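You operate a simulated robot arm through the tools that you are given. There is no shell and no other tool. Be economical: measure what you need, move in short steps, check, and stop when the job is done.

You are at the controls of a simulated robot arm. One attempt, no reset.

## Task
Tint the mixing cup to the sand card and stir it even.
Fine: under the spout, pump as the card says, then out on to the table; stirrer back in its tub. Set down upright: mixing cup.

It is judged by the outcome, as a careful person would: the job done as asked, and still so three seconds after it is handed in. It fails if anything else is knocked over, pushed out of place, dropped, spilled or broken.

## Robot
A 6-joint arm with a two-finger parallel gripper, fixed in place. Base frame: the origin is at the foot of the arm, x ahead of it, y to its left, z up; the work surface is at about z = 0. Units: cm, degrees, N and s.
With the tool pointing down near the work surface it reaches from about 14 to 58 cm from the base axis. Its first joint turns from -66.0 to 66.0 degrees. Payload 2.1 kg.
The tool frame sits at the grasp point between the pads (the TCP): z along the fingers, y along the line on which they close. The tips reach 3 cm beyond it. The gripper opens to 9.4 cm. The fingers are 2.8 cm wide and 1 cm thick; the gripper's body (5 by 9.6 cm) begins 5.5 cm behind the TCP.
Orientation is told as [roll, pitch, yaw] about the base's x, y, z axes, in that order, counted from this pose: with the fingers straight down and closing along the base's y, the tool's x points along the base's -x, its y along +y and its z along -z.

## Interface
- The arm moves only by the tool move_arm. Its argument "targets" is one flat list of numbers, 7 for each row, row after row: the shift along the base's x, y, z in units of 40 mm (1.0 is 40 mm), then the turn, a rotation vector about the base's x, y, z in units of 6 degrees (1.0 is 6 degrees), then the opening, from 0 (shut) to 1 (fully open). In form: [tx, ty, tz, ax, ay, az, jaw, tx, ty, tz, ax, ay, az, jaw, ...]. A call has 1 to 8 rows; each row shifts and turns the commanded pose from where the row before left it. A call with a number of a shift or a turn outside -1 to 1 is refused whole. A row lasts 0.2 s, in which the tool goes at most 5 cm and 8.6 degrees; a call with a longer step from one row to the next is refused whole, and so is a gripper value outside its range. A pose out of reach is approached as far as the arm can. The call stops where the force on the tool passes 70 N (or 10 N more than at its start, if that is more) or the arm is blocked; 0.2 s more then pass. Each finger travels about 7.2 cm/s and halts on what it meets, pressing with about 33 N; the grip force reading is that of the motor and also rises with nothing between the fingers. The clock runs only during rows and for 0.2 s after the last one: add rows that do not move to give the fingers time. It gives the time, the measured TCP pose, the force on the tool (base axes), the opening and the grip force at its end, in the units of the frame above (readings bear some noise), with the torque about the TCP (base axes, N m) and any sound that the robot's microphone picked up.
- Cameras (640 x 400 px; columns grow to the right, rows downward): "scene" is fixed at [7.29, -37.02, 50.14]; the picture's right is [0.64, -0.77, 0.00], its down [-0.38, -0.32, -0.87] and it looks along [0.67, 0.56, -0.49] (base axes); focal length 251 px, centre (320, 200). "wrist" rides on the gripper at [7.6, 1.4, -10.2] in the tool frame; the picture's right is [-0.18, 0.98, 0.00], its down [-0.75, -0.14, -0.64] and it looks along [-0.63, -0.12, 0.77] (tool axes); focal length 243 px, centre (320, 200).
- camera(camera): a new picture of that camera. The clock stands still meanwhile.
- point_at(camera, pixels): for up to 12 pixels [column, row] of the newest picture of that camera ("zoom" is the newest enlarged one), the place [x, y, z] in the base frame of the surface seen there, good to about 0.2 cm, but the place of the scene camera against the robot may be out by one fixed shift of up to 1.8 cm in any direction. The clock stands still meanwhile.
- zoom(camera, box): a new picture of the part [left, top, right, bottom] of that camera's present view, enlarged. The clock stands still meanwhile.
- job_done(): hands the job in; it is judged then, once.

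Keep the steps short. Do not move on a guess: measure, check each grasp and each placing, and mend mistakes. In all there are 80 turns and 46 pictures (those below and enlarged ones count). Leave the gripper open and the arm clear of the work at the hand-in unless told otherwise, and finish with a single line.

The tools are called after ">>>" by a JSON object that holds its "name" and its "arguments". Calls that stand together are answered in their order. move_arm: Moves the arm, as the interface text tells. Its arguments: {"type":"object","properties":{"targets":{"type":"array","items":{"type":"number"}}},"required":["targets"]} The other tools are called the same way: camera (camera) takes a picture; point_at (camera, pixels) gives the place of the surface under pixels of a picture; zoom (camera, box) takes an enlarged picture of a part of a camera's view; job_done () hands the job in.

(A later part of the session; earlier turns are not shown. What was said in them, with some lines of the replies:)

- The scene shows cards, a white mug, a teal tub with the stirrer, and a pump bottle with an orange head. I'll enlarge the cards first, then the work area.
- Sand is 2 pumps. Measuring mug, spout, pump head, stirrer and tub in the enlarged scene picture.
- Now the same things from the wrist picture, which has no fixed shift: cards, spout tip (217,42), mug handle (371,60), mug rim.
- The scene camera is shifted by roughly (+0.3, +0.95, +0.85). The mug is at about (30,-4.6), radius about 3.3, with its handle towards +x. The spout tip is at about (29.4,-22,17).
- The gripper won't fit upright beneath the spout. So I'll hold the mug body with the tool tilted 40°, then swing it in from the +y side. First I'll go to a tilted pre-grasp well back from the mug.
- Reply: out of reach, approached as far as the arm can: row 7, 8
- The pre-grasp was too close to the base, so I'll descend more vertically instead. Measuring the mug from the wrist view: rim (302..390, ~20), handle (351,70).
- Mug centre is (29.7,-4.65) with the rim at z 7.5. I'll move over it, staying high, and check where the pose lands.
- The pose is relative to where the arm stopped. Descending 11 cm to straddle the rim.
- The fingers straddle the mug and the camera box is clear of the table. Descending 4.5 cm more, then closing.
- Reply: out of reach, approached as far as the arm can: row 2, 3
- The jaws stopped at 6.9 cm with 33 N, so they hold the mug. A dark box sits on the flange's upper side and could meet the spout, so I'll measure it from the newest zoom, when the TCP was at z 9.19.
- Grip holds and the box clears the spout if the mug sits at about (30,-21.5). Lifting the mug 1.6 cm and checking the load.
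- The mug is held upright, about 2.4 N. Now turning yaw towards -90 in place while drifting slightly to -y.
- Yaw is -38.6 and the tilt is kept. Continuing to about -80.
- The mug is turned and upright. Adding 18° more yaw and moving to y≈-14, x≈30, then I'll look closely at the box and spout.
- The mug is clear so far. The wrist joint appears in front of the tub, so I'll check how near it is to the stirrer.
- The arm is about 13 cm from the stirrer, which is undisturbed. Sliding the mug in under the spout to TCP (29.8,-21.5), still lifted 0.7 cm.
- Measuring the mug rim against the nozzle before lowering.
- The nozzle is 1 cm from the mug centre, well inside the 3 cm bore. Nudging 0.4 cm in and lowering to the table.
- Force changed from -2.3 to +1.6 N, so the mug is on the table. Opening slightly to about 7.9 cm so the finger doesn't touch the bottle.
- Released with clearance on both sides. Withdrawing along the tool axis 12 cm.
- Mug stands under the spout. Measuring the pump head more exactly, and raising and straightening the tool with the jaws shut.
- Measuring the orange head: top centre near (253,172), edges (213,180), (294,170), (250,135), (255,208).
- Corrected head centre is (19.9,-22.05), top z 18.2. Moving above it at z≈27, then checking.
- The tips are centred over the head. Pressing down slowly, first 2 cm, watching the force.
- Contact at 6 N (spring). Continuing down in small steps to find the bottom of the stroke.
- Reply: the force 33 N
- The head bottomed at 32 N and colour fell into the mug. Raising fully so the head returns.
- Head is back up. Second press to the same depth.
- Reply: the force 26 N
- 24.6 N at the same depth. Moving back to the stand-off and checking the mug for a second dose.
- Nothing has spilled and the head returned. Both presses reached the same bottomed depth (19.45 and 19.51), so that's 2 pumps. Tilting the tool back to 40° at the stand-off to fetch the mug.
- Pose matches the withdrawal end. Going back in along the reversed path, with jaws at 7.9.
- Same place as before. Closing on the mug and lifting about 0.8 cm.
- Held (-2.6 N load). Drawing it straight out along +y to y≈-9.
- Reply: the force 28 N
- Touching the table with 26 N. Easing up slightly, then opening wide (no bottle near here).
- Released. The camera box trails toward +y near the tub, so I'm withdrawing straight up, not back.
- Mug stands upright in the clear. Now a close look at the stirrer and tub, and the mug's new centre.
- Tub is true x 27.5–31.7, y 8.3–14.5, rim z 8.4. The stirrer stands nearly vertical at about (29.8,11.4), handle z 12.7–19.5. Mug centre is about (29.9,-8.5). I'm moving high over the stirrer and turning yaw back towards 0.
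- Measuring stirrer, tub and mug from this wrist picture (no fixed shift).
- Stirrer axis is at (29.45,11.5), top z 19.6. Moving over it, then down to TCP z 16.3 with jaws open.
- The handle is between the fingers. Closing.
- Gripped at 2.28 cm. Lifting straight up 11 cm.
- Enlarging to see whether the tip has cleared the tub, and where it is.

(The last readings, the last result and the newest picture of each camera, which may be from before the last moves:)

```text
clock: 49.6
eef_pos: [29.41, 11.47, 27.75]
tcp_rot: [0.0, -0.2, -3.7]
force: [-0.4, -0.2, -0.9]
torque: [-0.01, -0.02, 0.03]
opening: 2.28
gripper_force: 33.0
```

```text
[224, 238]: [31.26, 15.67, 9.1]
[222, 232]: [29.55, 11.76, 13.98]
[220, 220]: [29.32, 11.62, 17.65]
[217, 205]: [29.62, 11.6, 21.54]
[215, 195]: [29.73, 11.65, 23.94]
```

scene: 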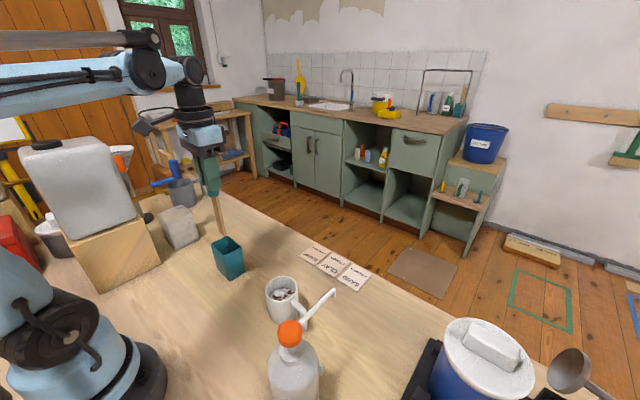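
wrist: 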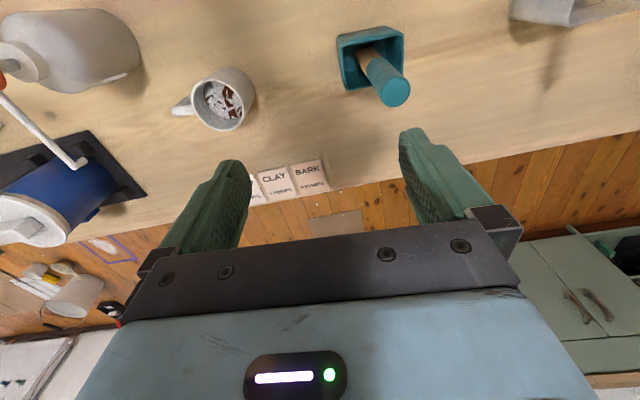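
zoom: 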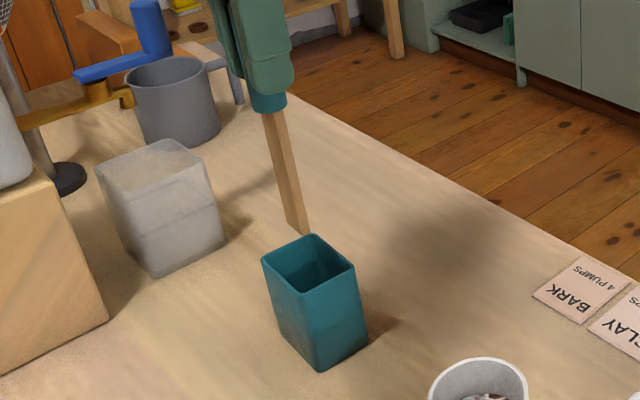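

Tip is clear, 15.6 cm below the TCP (z≈12.1). Moving over the mug centre (29.9,-8.5).

>>> {"name": "move_arm", "arguments": {"targets": [0.02, -0.4, 0, 0, 0, 0, 0.1, 0.02, -0.7, 0, 0, 0, 0, 0.1, 0.02, -0.75, 0, 0, 0, 0, 0.1, 0.02, -0.75, 0, 0, 0, 0, 0.1, 0.02, -0.75, 0, 0, 0, 0, 0.1, 0.02, -0.75, 0, 0, 0, 0, 0.1, 0, -0.6, 0, 0, 0, 0, 0.1, 0, -0.3, 0, 0, 0, 0, 0.1]}}

>>> {"name": "camera", "arguments": {"camera": "wrist"}}

>>> {"name": "zoom", "arguments": {"camera": "scene", "box": [230, 200, 350, 330]}}

```text
clock: 51.4
eef_pos: [29.78, -8.48, 27.68]
tcp_rot: [0.0, -0.1, -3.6]
force: [0.9, -0.1, -1.9]
torque: [-0.02, -0.01, 0.0]
opening: 2.28
gripper_force: 32.9
```

```text
16 pictures are left
```

wrist: 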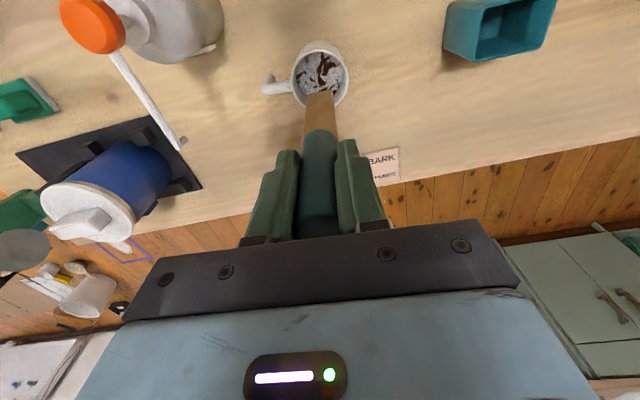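

```text
3.08 times, centred on (290, 265) of scene
```

zoom: 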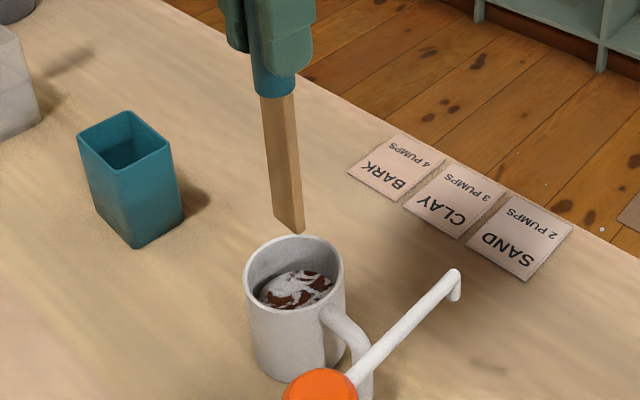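

Checking the mug rim and the stirrer tip from the wrist view.

>>> {"name": "point_at", "arguments": {"camera": "wrist", "pixels": [[293, 78], [347, 76], [319, 43], [300, 55], [342, 58], [320, 93], [308, 93], [333, 93], [270, 90], [345, 92]]}}

>>> {"name": "point_at", "arguments": {"camera": "zoom", "pixels": [[290, 228], [247, 280], [340, 265], [295, 237], [275, 310], [278, 222], [302, 225]]}}

```text
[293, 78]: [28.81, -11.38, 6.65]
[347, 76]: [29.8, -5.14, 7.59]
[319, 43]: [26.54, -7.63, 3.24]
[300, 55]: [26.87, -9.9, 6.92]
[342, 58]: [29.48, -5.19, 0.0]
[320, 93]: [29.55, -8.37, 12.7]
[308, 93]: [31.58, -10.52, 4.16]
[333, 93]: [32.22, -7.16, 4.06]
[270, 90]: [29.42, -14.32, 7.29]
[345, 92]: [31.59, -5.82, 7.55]
```

```text
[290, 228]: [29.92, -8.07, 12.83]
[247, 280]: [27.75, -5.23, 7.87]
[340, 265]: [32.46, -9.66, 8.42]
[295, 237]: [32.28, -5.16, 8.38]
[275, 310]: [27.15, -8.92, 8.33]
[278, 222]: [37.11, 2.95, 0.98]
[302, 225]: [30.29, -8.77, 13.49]
```

Mug centre is (29.8,-8.35) and the stirrer is centred over it. Lowering into the mug to TCP z≈17 (tip about 1.4 above the table).

>>> {"name": "move_arm", "arguments": {"targets": [0, 0.02, -0.4, 0, 0, 0, 0.1, 0, 0.02, -0.5, 0, 0, 0, 0.1, 0, 0, -0.5, 0, 0, 0, 0.1, 0, 0, -0.5, 0, 0, 0, 0.1, 0, 0, -0.4, 0, 0, 0, 0.1, 0, 0, -0.25, 0, 0, 0, 0.1, 0, 0, -0.1, 0, 0, 0, 0.1]}}

>>> {"name": "zoom", "arguments": {"camera": "scene", "box": [230, 200, 350, 330]}}

```text
clock: 53.0
eef_pos: [29.88, -8.32, 17.03]
tcp_rot: [0.0, -0.1, -3.7]
force: [0.9, 0.1, 0.0]
torque: [0.01, 0.0, 0.01]
opening: 2.29
gripper_force: 32.5
```

```text
3.08 times, centred on (290, 265) of scene
```

zoom: 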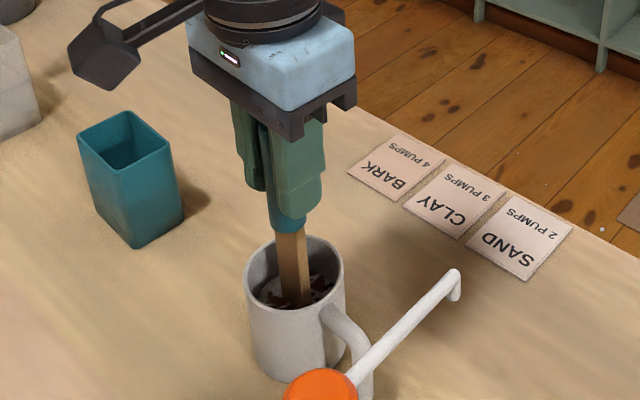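

Tip is in the liquid. Stirring in circles of radius 1.3 cm; first circle.

>>> {"name": "move_arm", "arguments": {"targets": [0.325, 0, 0, 0, 0, 0, 0.1, -0.095, 0.23, 0, 0, 0, 0, 0.1, -0.23, 0.095, 0, 0, 0, 0, 0.1, -0.23, -0.095, 0, 0, 0, 0, 0.1, -0.095, -0.23, 0, 0, 0, 0, 0.1, 0.095, -0.23, 0, 0, 0, 0, 0.1, 0.23, -0.095, 0, 0, 0, 0, 0.1, 0.23, 0.095, 0, 0, 0, 0, 0.1]}}

>>> {"name": "move_arm", "arguments": {"targets": [0.095, 0.23, 0, 0, 0, 0, 0.1, -0.095, 0.23, 0, 0, 0, 0, 0.1, -0.23, 0.095, 0, 0, 0, 0, 0.1, -0.23, -0.095, 0, 0, 0, 0, 0.1, -0.095, -0.23, 0, 0, 0, 0, 0.1, 0.095, -0.23, 0, 0, 0, 0, 0.1, 0.23, -0.095, 0, 0, 0, 0, 0.1, 0.23, 0.095, 0, 0, 0, 0, 0.1]}}

>>> {"name": "zoom", "arguments": {"camera": "scene", "box": [250, 260, 330, 340]}}

```text
clock: 54.8
eef_pos: [30.87, -9.18, 17.04]
tcp_rot: [0.0, -0.1, -3.7]
force: [-0.1, -0.6, -0.4]
torque: [-0.01, 0.01, 0.0]
opening: 2.27
gripper_force: 32.9
```

```text
clock: 56.6
eef_pos: [30.72, -9.38, 17.02]
tcp_rot: [-0.1, -0.1, -3.7]
force: [0.0, 0.6, -0.1]
torque: [0.02, 0.03, 0.02]
opening: 2.24
gripper_force: 32.9
```

```text
5.00 times, centred on (290, 300) of scene
```

zoom: 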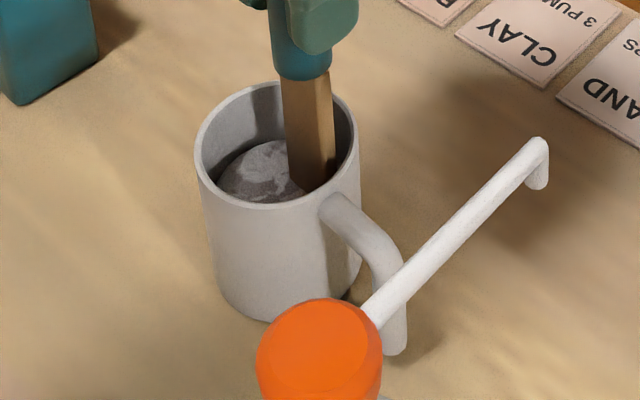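

Streaks are fading. Four more circles without contact forces.

>>> {"name": "move_arm", "arguments": {"targets": [0.095, 0.23, 0, 0, 0, 0, 0.1, -0.095, 0.23, 0, 0, 0, 0, 0.1, -0.23, 0.095, 0, 0, 0, 0, 0.1, -0.23, -0.095, 0, 0, 0, 0, 0.1, -0.095, -0.23, 0, 0, 0, 0, 0.1, 0.095, -0.23, 0, 0, 0, 0, 0.1, 0.23, -0.095, 0, 0, 0, 0, 0.1, 0.23, 0.095, 0, 0, 0, 0, 0.1]}}

>>> {"name": "move_arm", "arguments": {"targets": [0.095, 0.23, 0, 0, 0, 0, 0.1, -0.095, 0.23, 0, 0, 0, 0, 0.1, -0.23, 0.095, 0, 0, 0, 0, 0.1, -0.23, -0.095, 0, 0, 0, 0, 0.1, -0.095, -0.23, 0, 0, 0, 0, 0.1, 0.095, -0.23, 0, 0, 0, 0, 0.1, 0.23, -0.095, 0, 0, 0, 0, 0.1, 0.23, 0.095, 0, 0, 0, 0, 0.1]}}

>>> {"name": "move_arm", "arguments": {"targets": [0.095, 0.23, 0, 0, 0, 0, 0.1, -0.095, 0.23, 0, 0, 0, 0, 0.1, -0.23, 0.095, 0, 0, 0, 0, 0.1, -0.23, -0.095, 0, 0, 0, 0, 0.1, -0.095, -0.23, 0, 0, 0, 0, 0.1, 0.095, -0.23, 0, 0, 0, 0, 0.1, 0.23, -0.095, 0, 0, 0, 0, 0.1, 0.23, 0.095, 0, 0, 0, 0, 0.1]}}

>>> {"name": "move_arm", "arguments": {"targets": [0.095, 0.23, 0, 0, 0, 0, 0.1, -0.095, 0.23, 0, 0, 0, 0, 0.1, -0.23, 0.095, 0, 0, 0, 0, 0.1, -0.23, -0.095, 0, 0, 0, 0, 0.1, -0.095, -0.23, 0, 0, 0, 0, 0.1, 0.095, -0.23, 0, 0, 0, 0, 0.1, 0.23, -0.095, 0, 0, 0, 0, 0.1, 0.23, 0.095, 0, 0, 0, 0, 0.1]}}

>>> {"name": "zoom", "arguments": {"camera": "scene", "box": [250, 260, 330, 340]}}

```text
clock: 58.4
eef_pos: [30.82, -9.31, 17.1]
tcp_rot: [0.0, 0.0, -3.7]
force: [0.6, 0.1, -0.7]
torque: [0.01, 0.01, 0.01]
opening: 2.3
gripper_force: 32.2
```

```text
clock: 60.2
eef_pos: [30.79, -9.34, 17.03]
tcp_rot: [-0.1, -0.1, -3.8]
force: [0.0, -0.1, -0.8]
torque: [0.0, 0.01, 0.01]
opening: 2.27
gripper_force: 33.0
```

```text
clock: 62.0
eef_pos: [30.65, -9.27, 17.05]
tcp_rot: [0.0, -0.1, -3.7]
force: [0.3, 0.1, 0.1]
torque: [0.02, -0.01, 0.02]
opening: 2.26
gripper_force: 33.2
```

```text
clock: 63.8
eef_pos: [30.84, -9.22, 17.07]
tcp_rot: [-0.1, 0.0, -3.7]
force: [-0.2, 0.3, 0.2]
torque: [-0.02, -0.04, 0.03]
opening: 2.28
gripper_force: 33.2
```

```text
5.00 times, centred on (290, 300) of scene
```

zoom: 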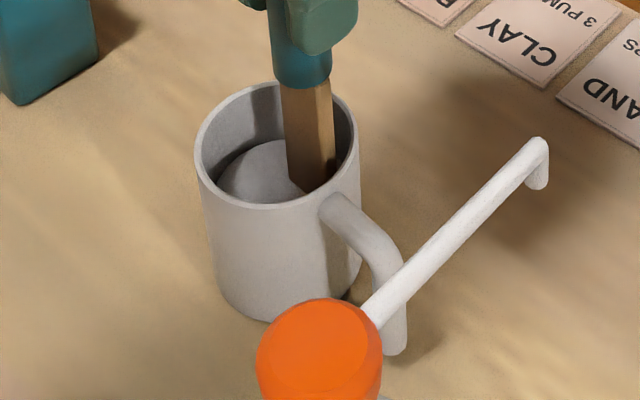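

The mix is now even. Centring the stirrer and raising it 10.7 cm.

>>> {"name": "move_arm", "arguments": {"targets": [-0.23, 0.23, 0, 0, 0, 0, 0.1, 0, 0, 0.2, 0, 0, 0, 0.1, 0, 0, 0.4, 0, 0, 0, 0.1, 0, 0, 0.5, 0, 0, 0, 0.1, 0, 0, 0.5, 0, 0, 0, 0.1, 0, 0, 0.5, 0, 0, 0, 0.1, 0, 0, 0.4, 0, 0, 0, 0.1, 0, 0, 0.2, 0, 0, 0, 0.1]}}

>>> {"name": "zoom", "arguments": {"camera": "scene", "box": [240, 210, 350, 330]}}

```text
clock: 65.6
eef_pos: [29.92, -8.42, 27.9]
tcp_rot: [0.0, -0.1, -3.6]
force: [-0.4, 0.6, 0.3]
torque: [0.0, 0.03, 0.0]
opening: 2.28
gripper_force: 33.0
```

```text
3.33 times, centred on (295, 270) of scene
```

zoom: 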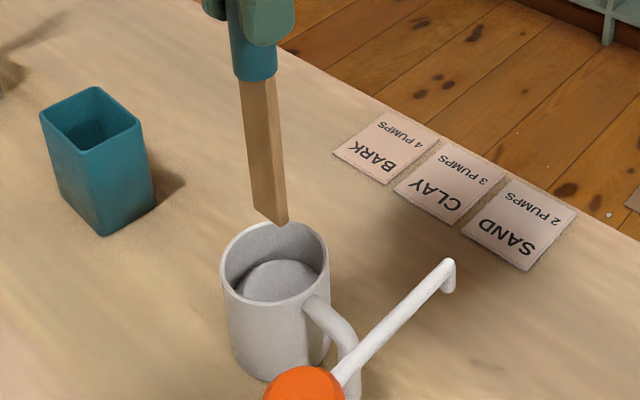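

Even, nothing spilled. Carrying the stirrer back over the tub to (29.4,11.45).

>>> {"name": "move_arm", "arguments": {"targets": [-0.02, 0.4, 0, 0, 0, 0, 0.1, -0.02, 0.7, 0, 0, 0, 0, 0.1, -0.02, 0.75, 0, 0, 0, 0, 0.1, -0.02, 0.75, 0, 0, 0, 0, 0.1, -0.02, 0.75, 0, 0, 0, 0, 0.1, -0.02, 0.75, 0, 0, 0, 0, 0.1, 0, 0.6, 0, 0, 0, 0, 0.1, 0, 0.27, 0, 0, 0, 0, 0.1]}}

>>> {"name": "camera", "arguments": {"camera": "wrist"}}

>>> {"name": "zoom", "arguments": {"camera": "scene", "box": [195, 190, 315, 330]}}

```text
clock: 67.4
eef_pos: [29.36, 11.53, 27.85]
tcp_rot: [0.0, -0.1, -3.7]
force: [0.4, 0.4, 0.2]
torque: [0.0, 0.01, 0.03]
opening: 2.25
gripper_force: 32.7
```

```text
10 pictures are left
```

wrist: 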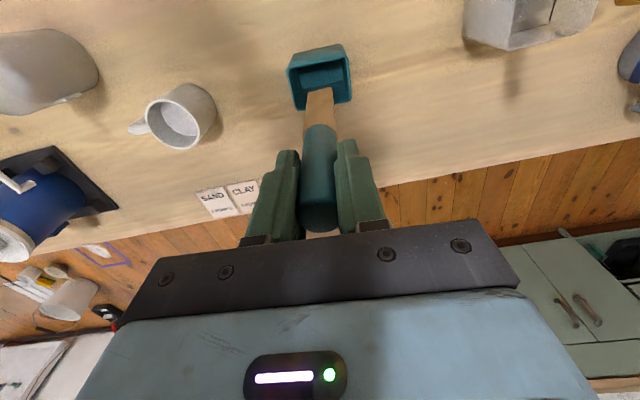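

```text
2.86 times, centred on (255, 260) of scene
```

zoom: 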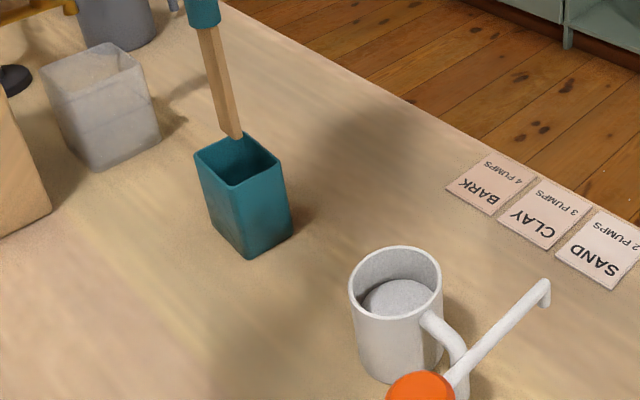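

Stirrer is aligned with the tub opening. Lowering 11.4 cm, slow at the end.

>>> {"name": "move_arm", "arguments": {"targets": [0, 0, -0.3, 0, 0, 0, 0.1, 0, 0, -0.45, 0, 0, 0, 0.1, 0, 0, -0.5, 0, 0, 0, 0.1, 0, 0, -0.5, 0, 0, 0, 0.1, 0, 0, -0.5, 0, 0, 0, 0.1, 0, 0, -0.35, 0, 0, 0, 0.1, 0, 0, -0.2, 0, 0, 0, 0.1, 0, 0, -0.06, 0, 0, 0, 0.1]}}

```text
clock: 69.2
eef_pos: [29.38, 11.48, 16.53]
tcp_rot: [0.0, -0.1, -3.7]
force: [-0.4, -3.2, 33.1]
torque: [-0.75, -0.08, -0.04]
opening: 2.25
gripper_force: 33.0
```

Floor contact at 33 N. Easing up a little.

>>> {"name": "move_arm", "arguments": {"targets": [0, 0, 0.03, 0, 0, 0, 0.1, 0, 0, 0, 0, 0, 0, 0.1]}}

>>> {"name": "zoom", "arguments": {"camera": "scene", "box": [170, 160, 310, 300]}}

```text
clock: 69.8
eef_pos: [29.32, 11.61, 16.45]
tcp_rot: [0.2, -0.1, -3.5]
force: [-0.7, -0.1, 0.1]
torque: [0.02, 0.03, 0.02]
opening: 2.25
gripper_force: 32.5
```

```text
2.86 times, centred on (240, 230) of scene
```

zoom: 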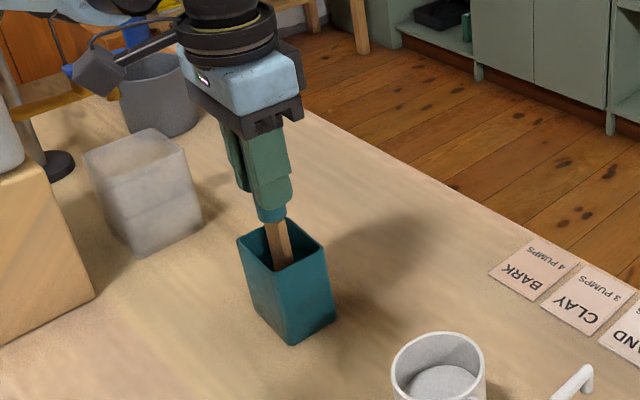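

Stirrer rests in the tub. Opening the jaws.

>>> {"name": "move_arm", "arguments": {"targets": [0, 0, 0, 0, 0, 0, 0.35, 0, 0, 0, 0, 0, 0, 0.6, 0, 0, 0, 0, 0, 0, 1, 0, 0, 0, 0, 0, 0, 1, 0, 0, 0, 0, 0, 0, 1]}}

>>> {"name": "zoom", "arguments": {"camera": "scene", "box": [170, 160, 310, 300]}}

```text
clock: 71.0
eef_pos: [29.53, 11.52, 16.61]
tcp_rot: [0.0, -0.1, -3.6]
force: [0.1, 0.3, 0.2]
torque: [-0.02, 0.0, 0.04]
opening: 9.4
gripper_force: 0.1
```

```text
2.86 times, centred on (240, 230) of scene
```

zoom: 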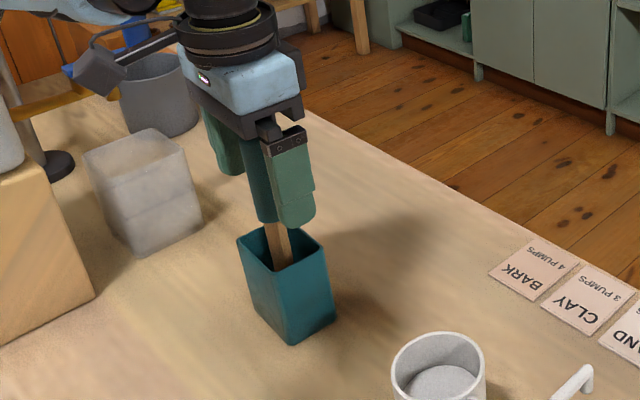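

Stirrer stands free. Rising straight up and clear, then a final look.

>>> {"name": "move_arm", "arguments": {"targets": [0, 0, 0.3, 0, 0, 0, 1, 0, 0, 0.6, 0, 0, 0, 1, 0, 0, 0.8, 0, 0, 0, 1, 0, 0, 0.8, 0, 0, 0, 1, 0, 0, 0.8, 0, 0, 0, 1, 0, 0, 0.8, 0, 0, 0, 1]}}

>>> {"name": "camera", "arguments": {"camera": "scene"}}

>>> {"name": "zoom", "arguments": {"camera": "scene", "box": [255, 235, 375, 335]}}

```text
clock: 72.4
eef_pos: [29.41, 11.49, 33.09]
tcp_rot: [0.0, -0.1, -3.8]
force: [1.0, 0.5, -0.3]
torque: [0.0, 0.0, -0.01]
opening: 9.44
gripper_force: 0.0
```

```text
6 pictures are left
```

scene: 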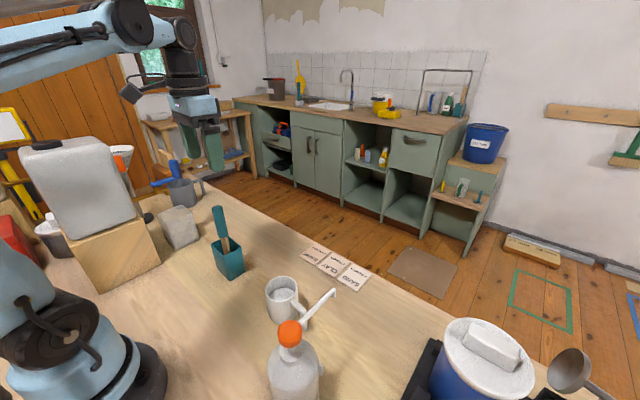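

```text
4.00 times, centred on (315, 285) of scene
```

zoom: 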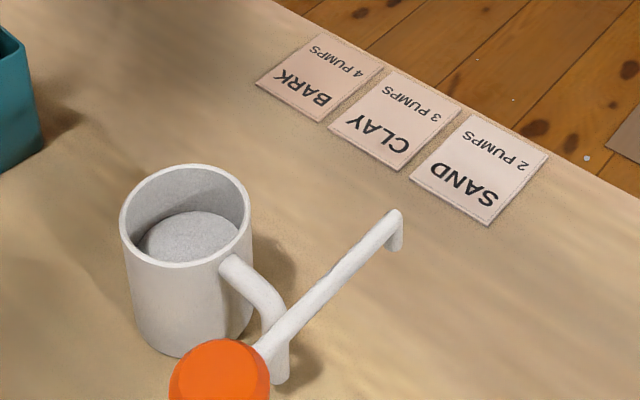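

Mug upright on the table with an even mix, stirrer in its tub, pump and cards undisturbed, jaws open and arm clear. Handing in.

>>> {"name": "job_done", "arguments": {}}

```text
The job is handed in.
```

I gave the mixing cup two pumps for the sand card, stirred it until it looked even, set it upright on the table, and put the stirrer back in its tub; the second pump is judged from press depth and force, since the mixed colour is too faint to confirm it.
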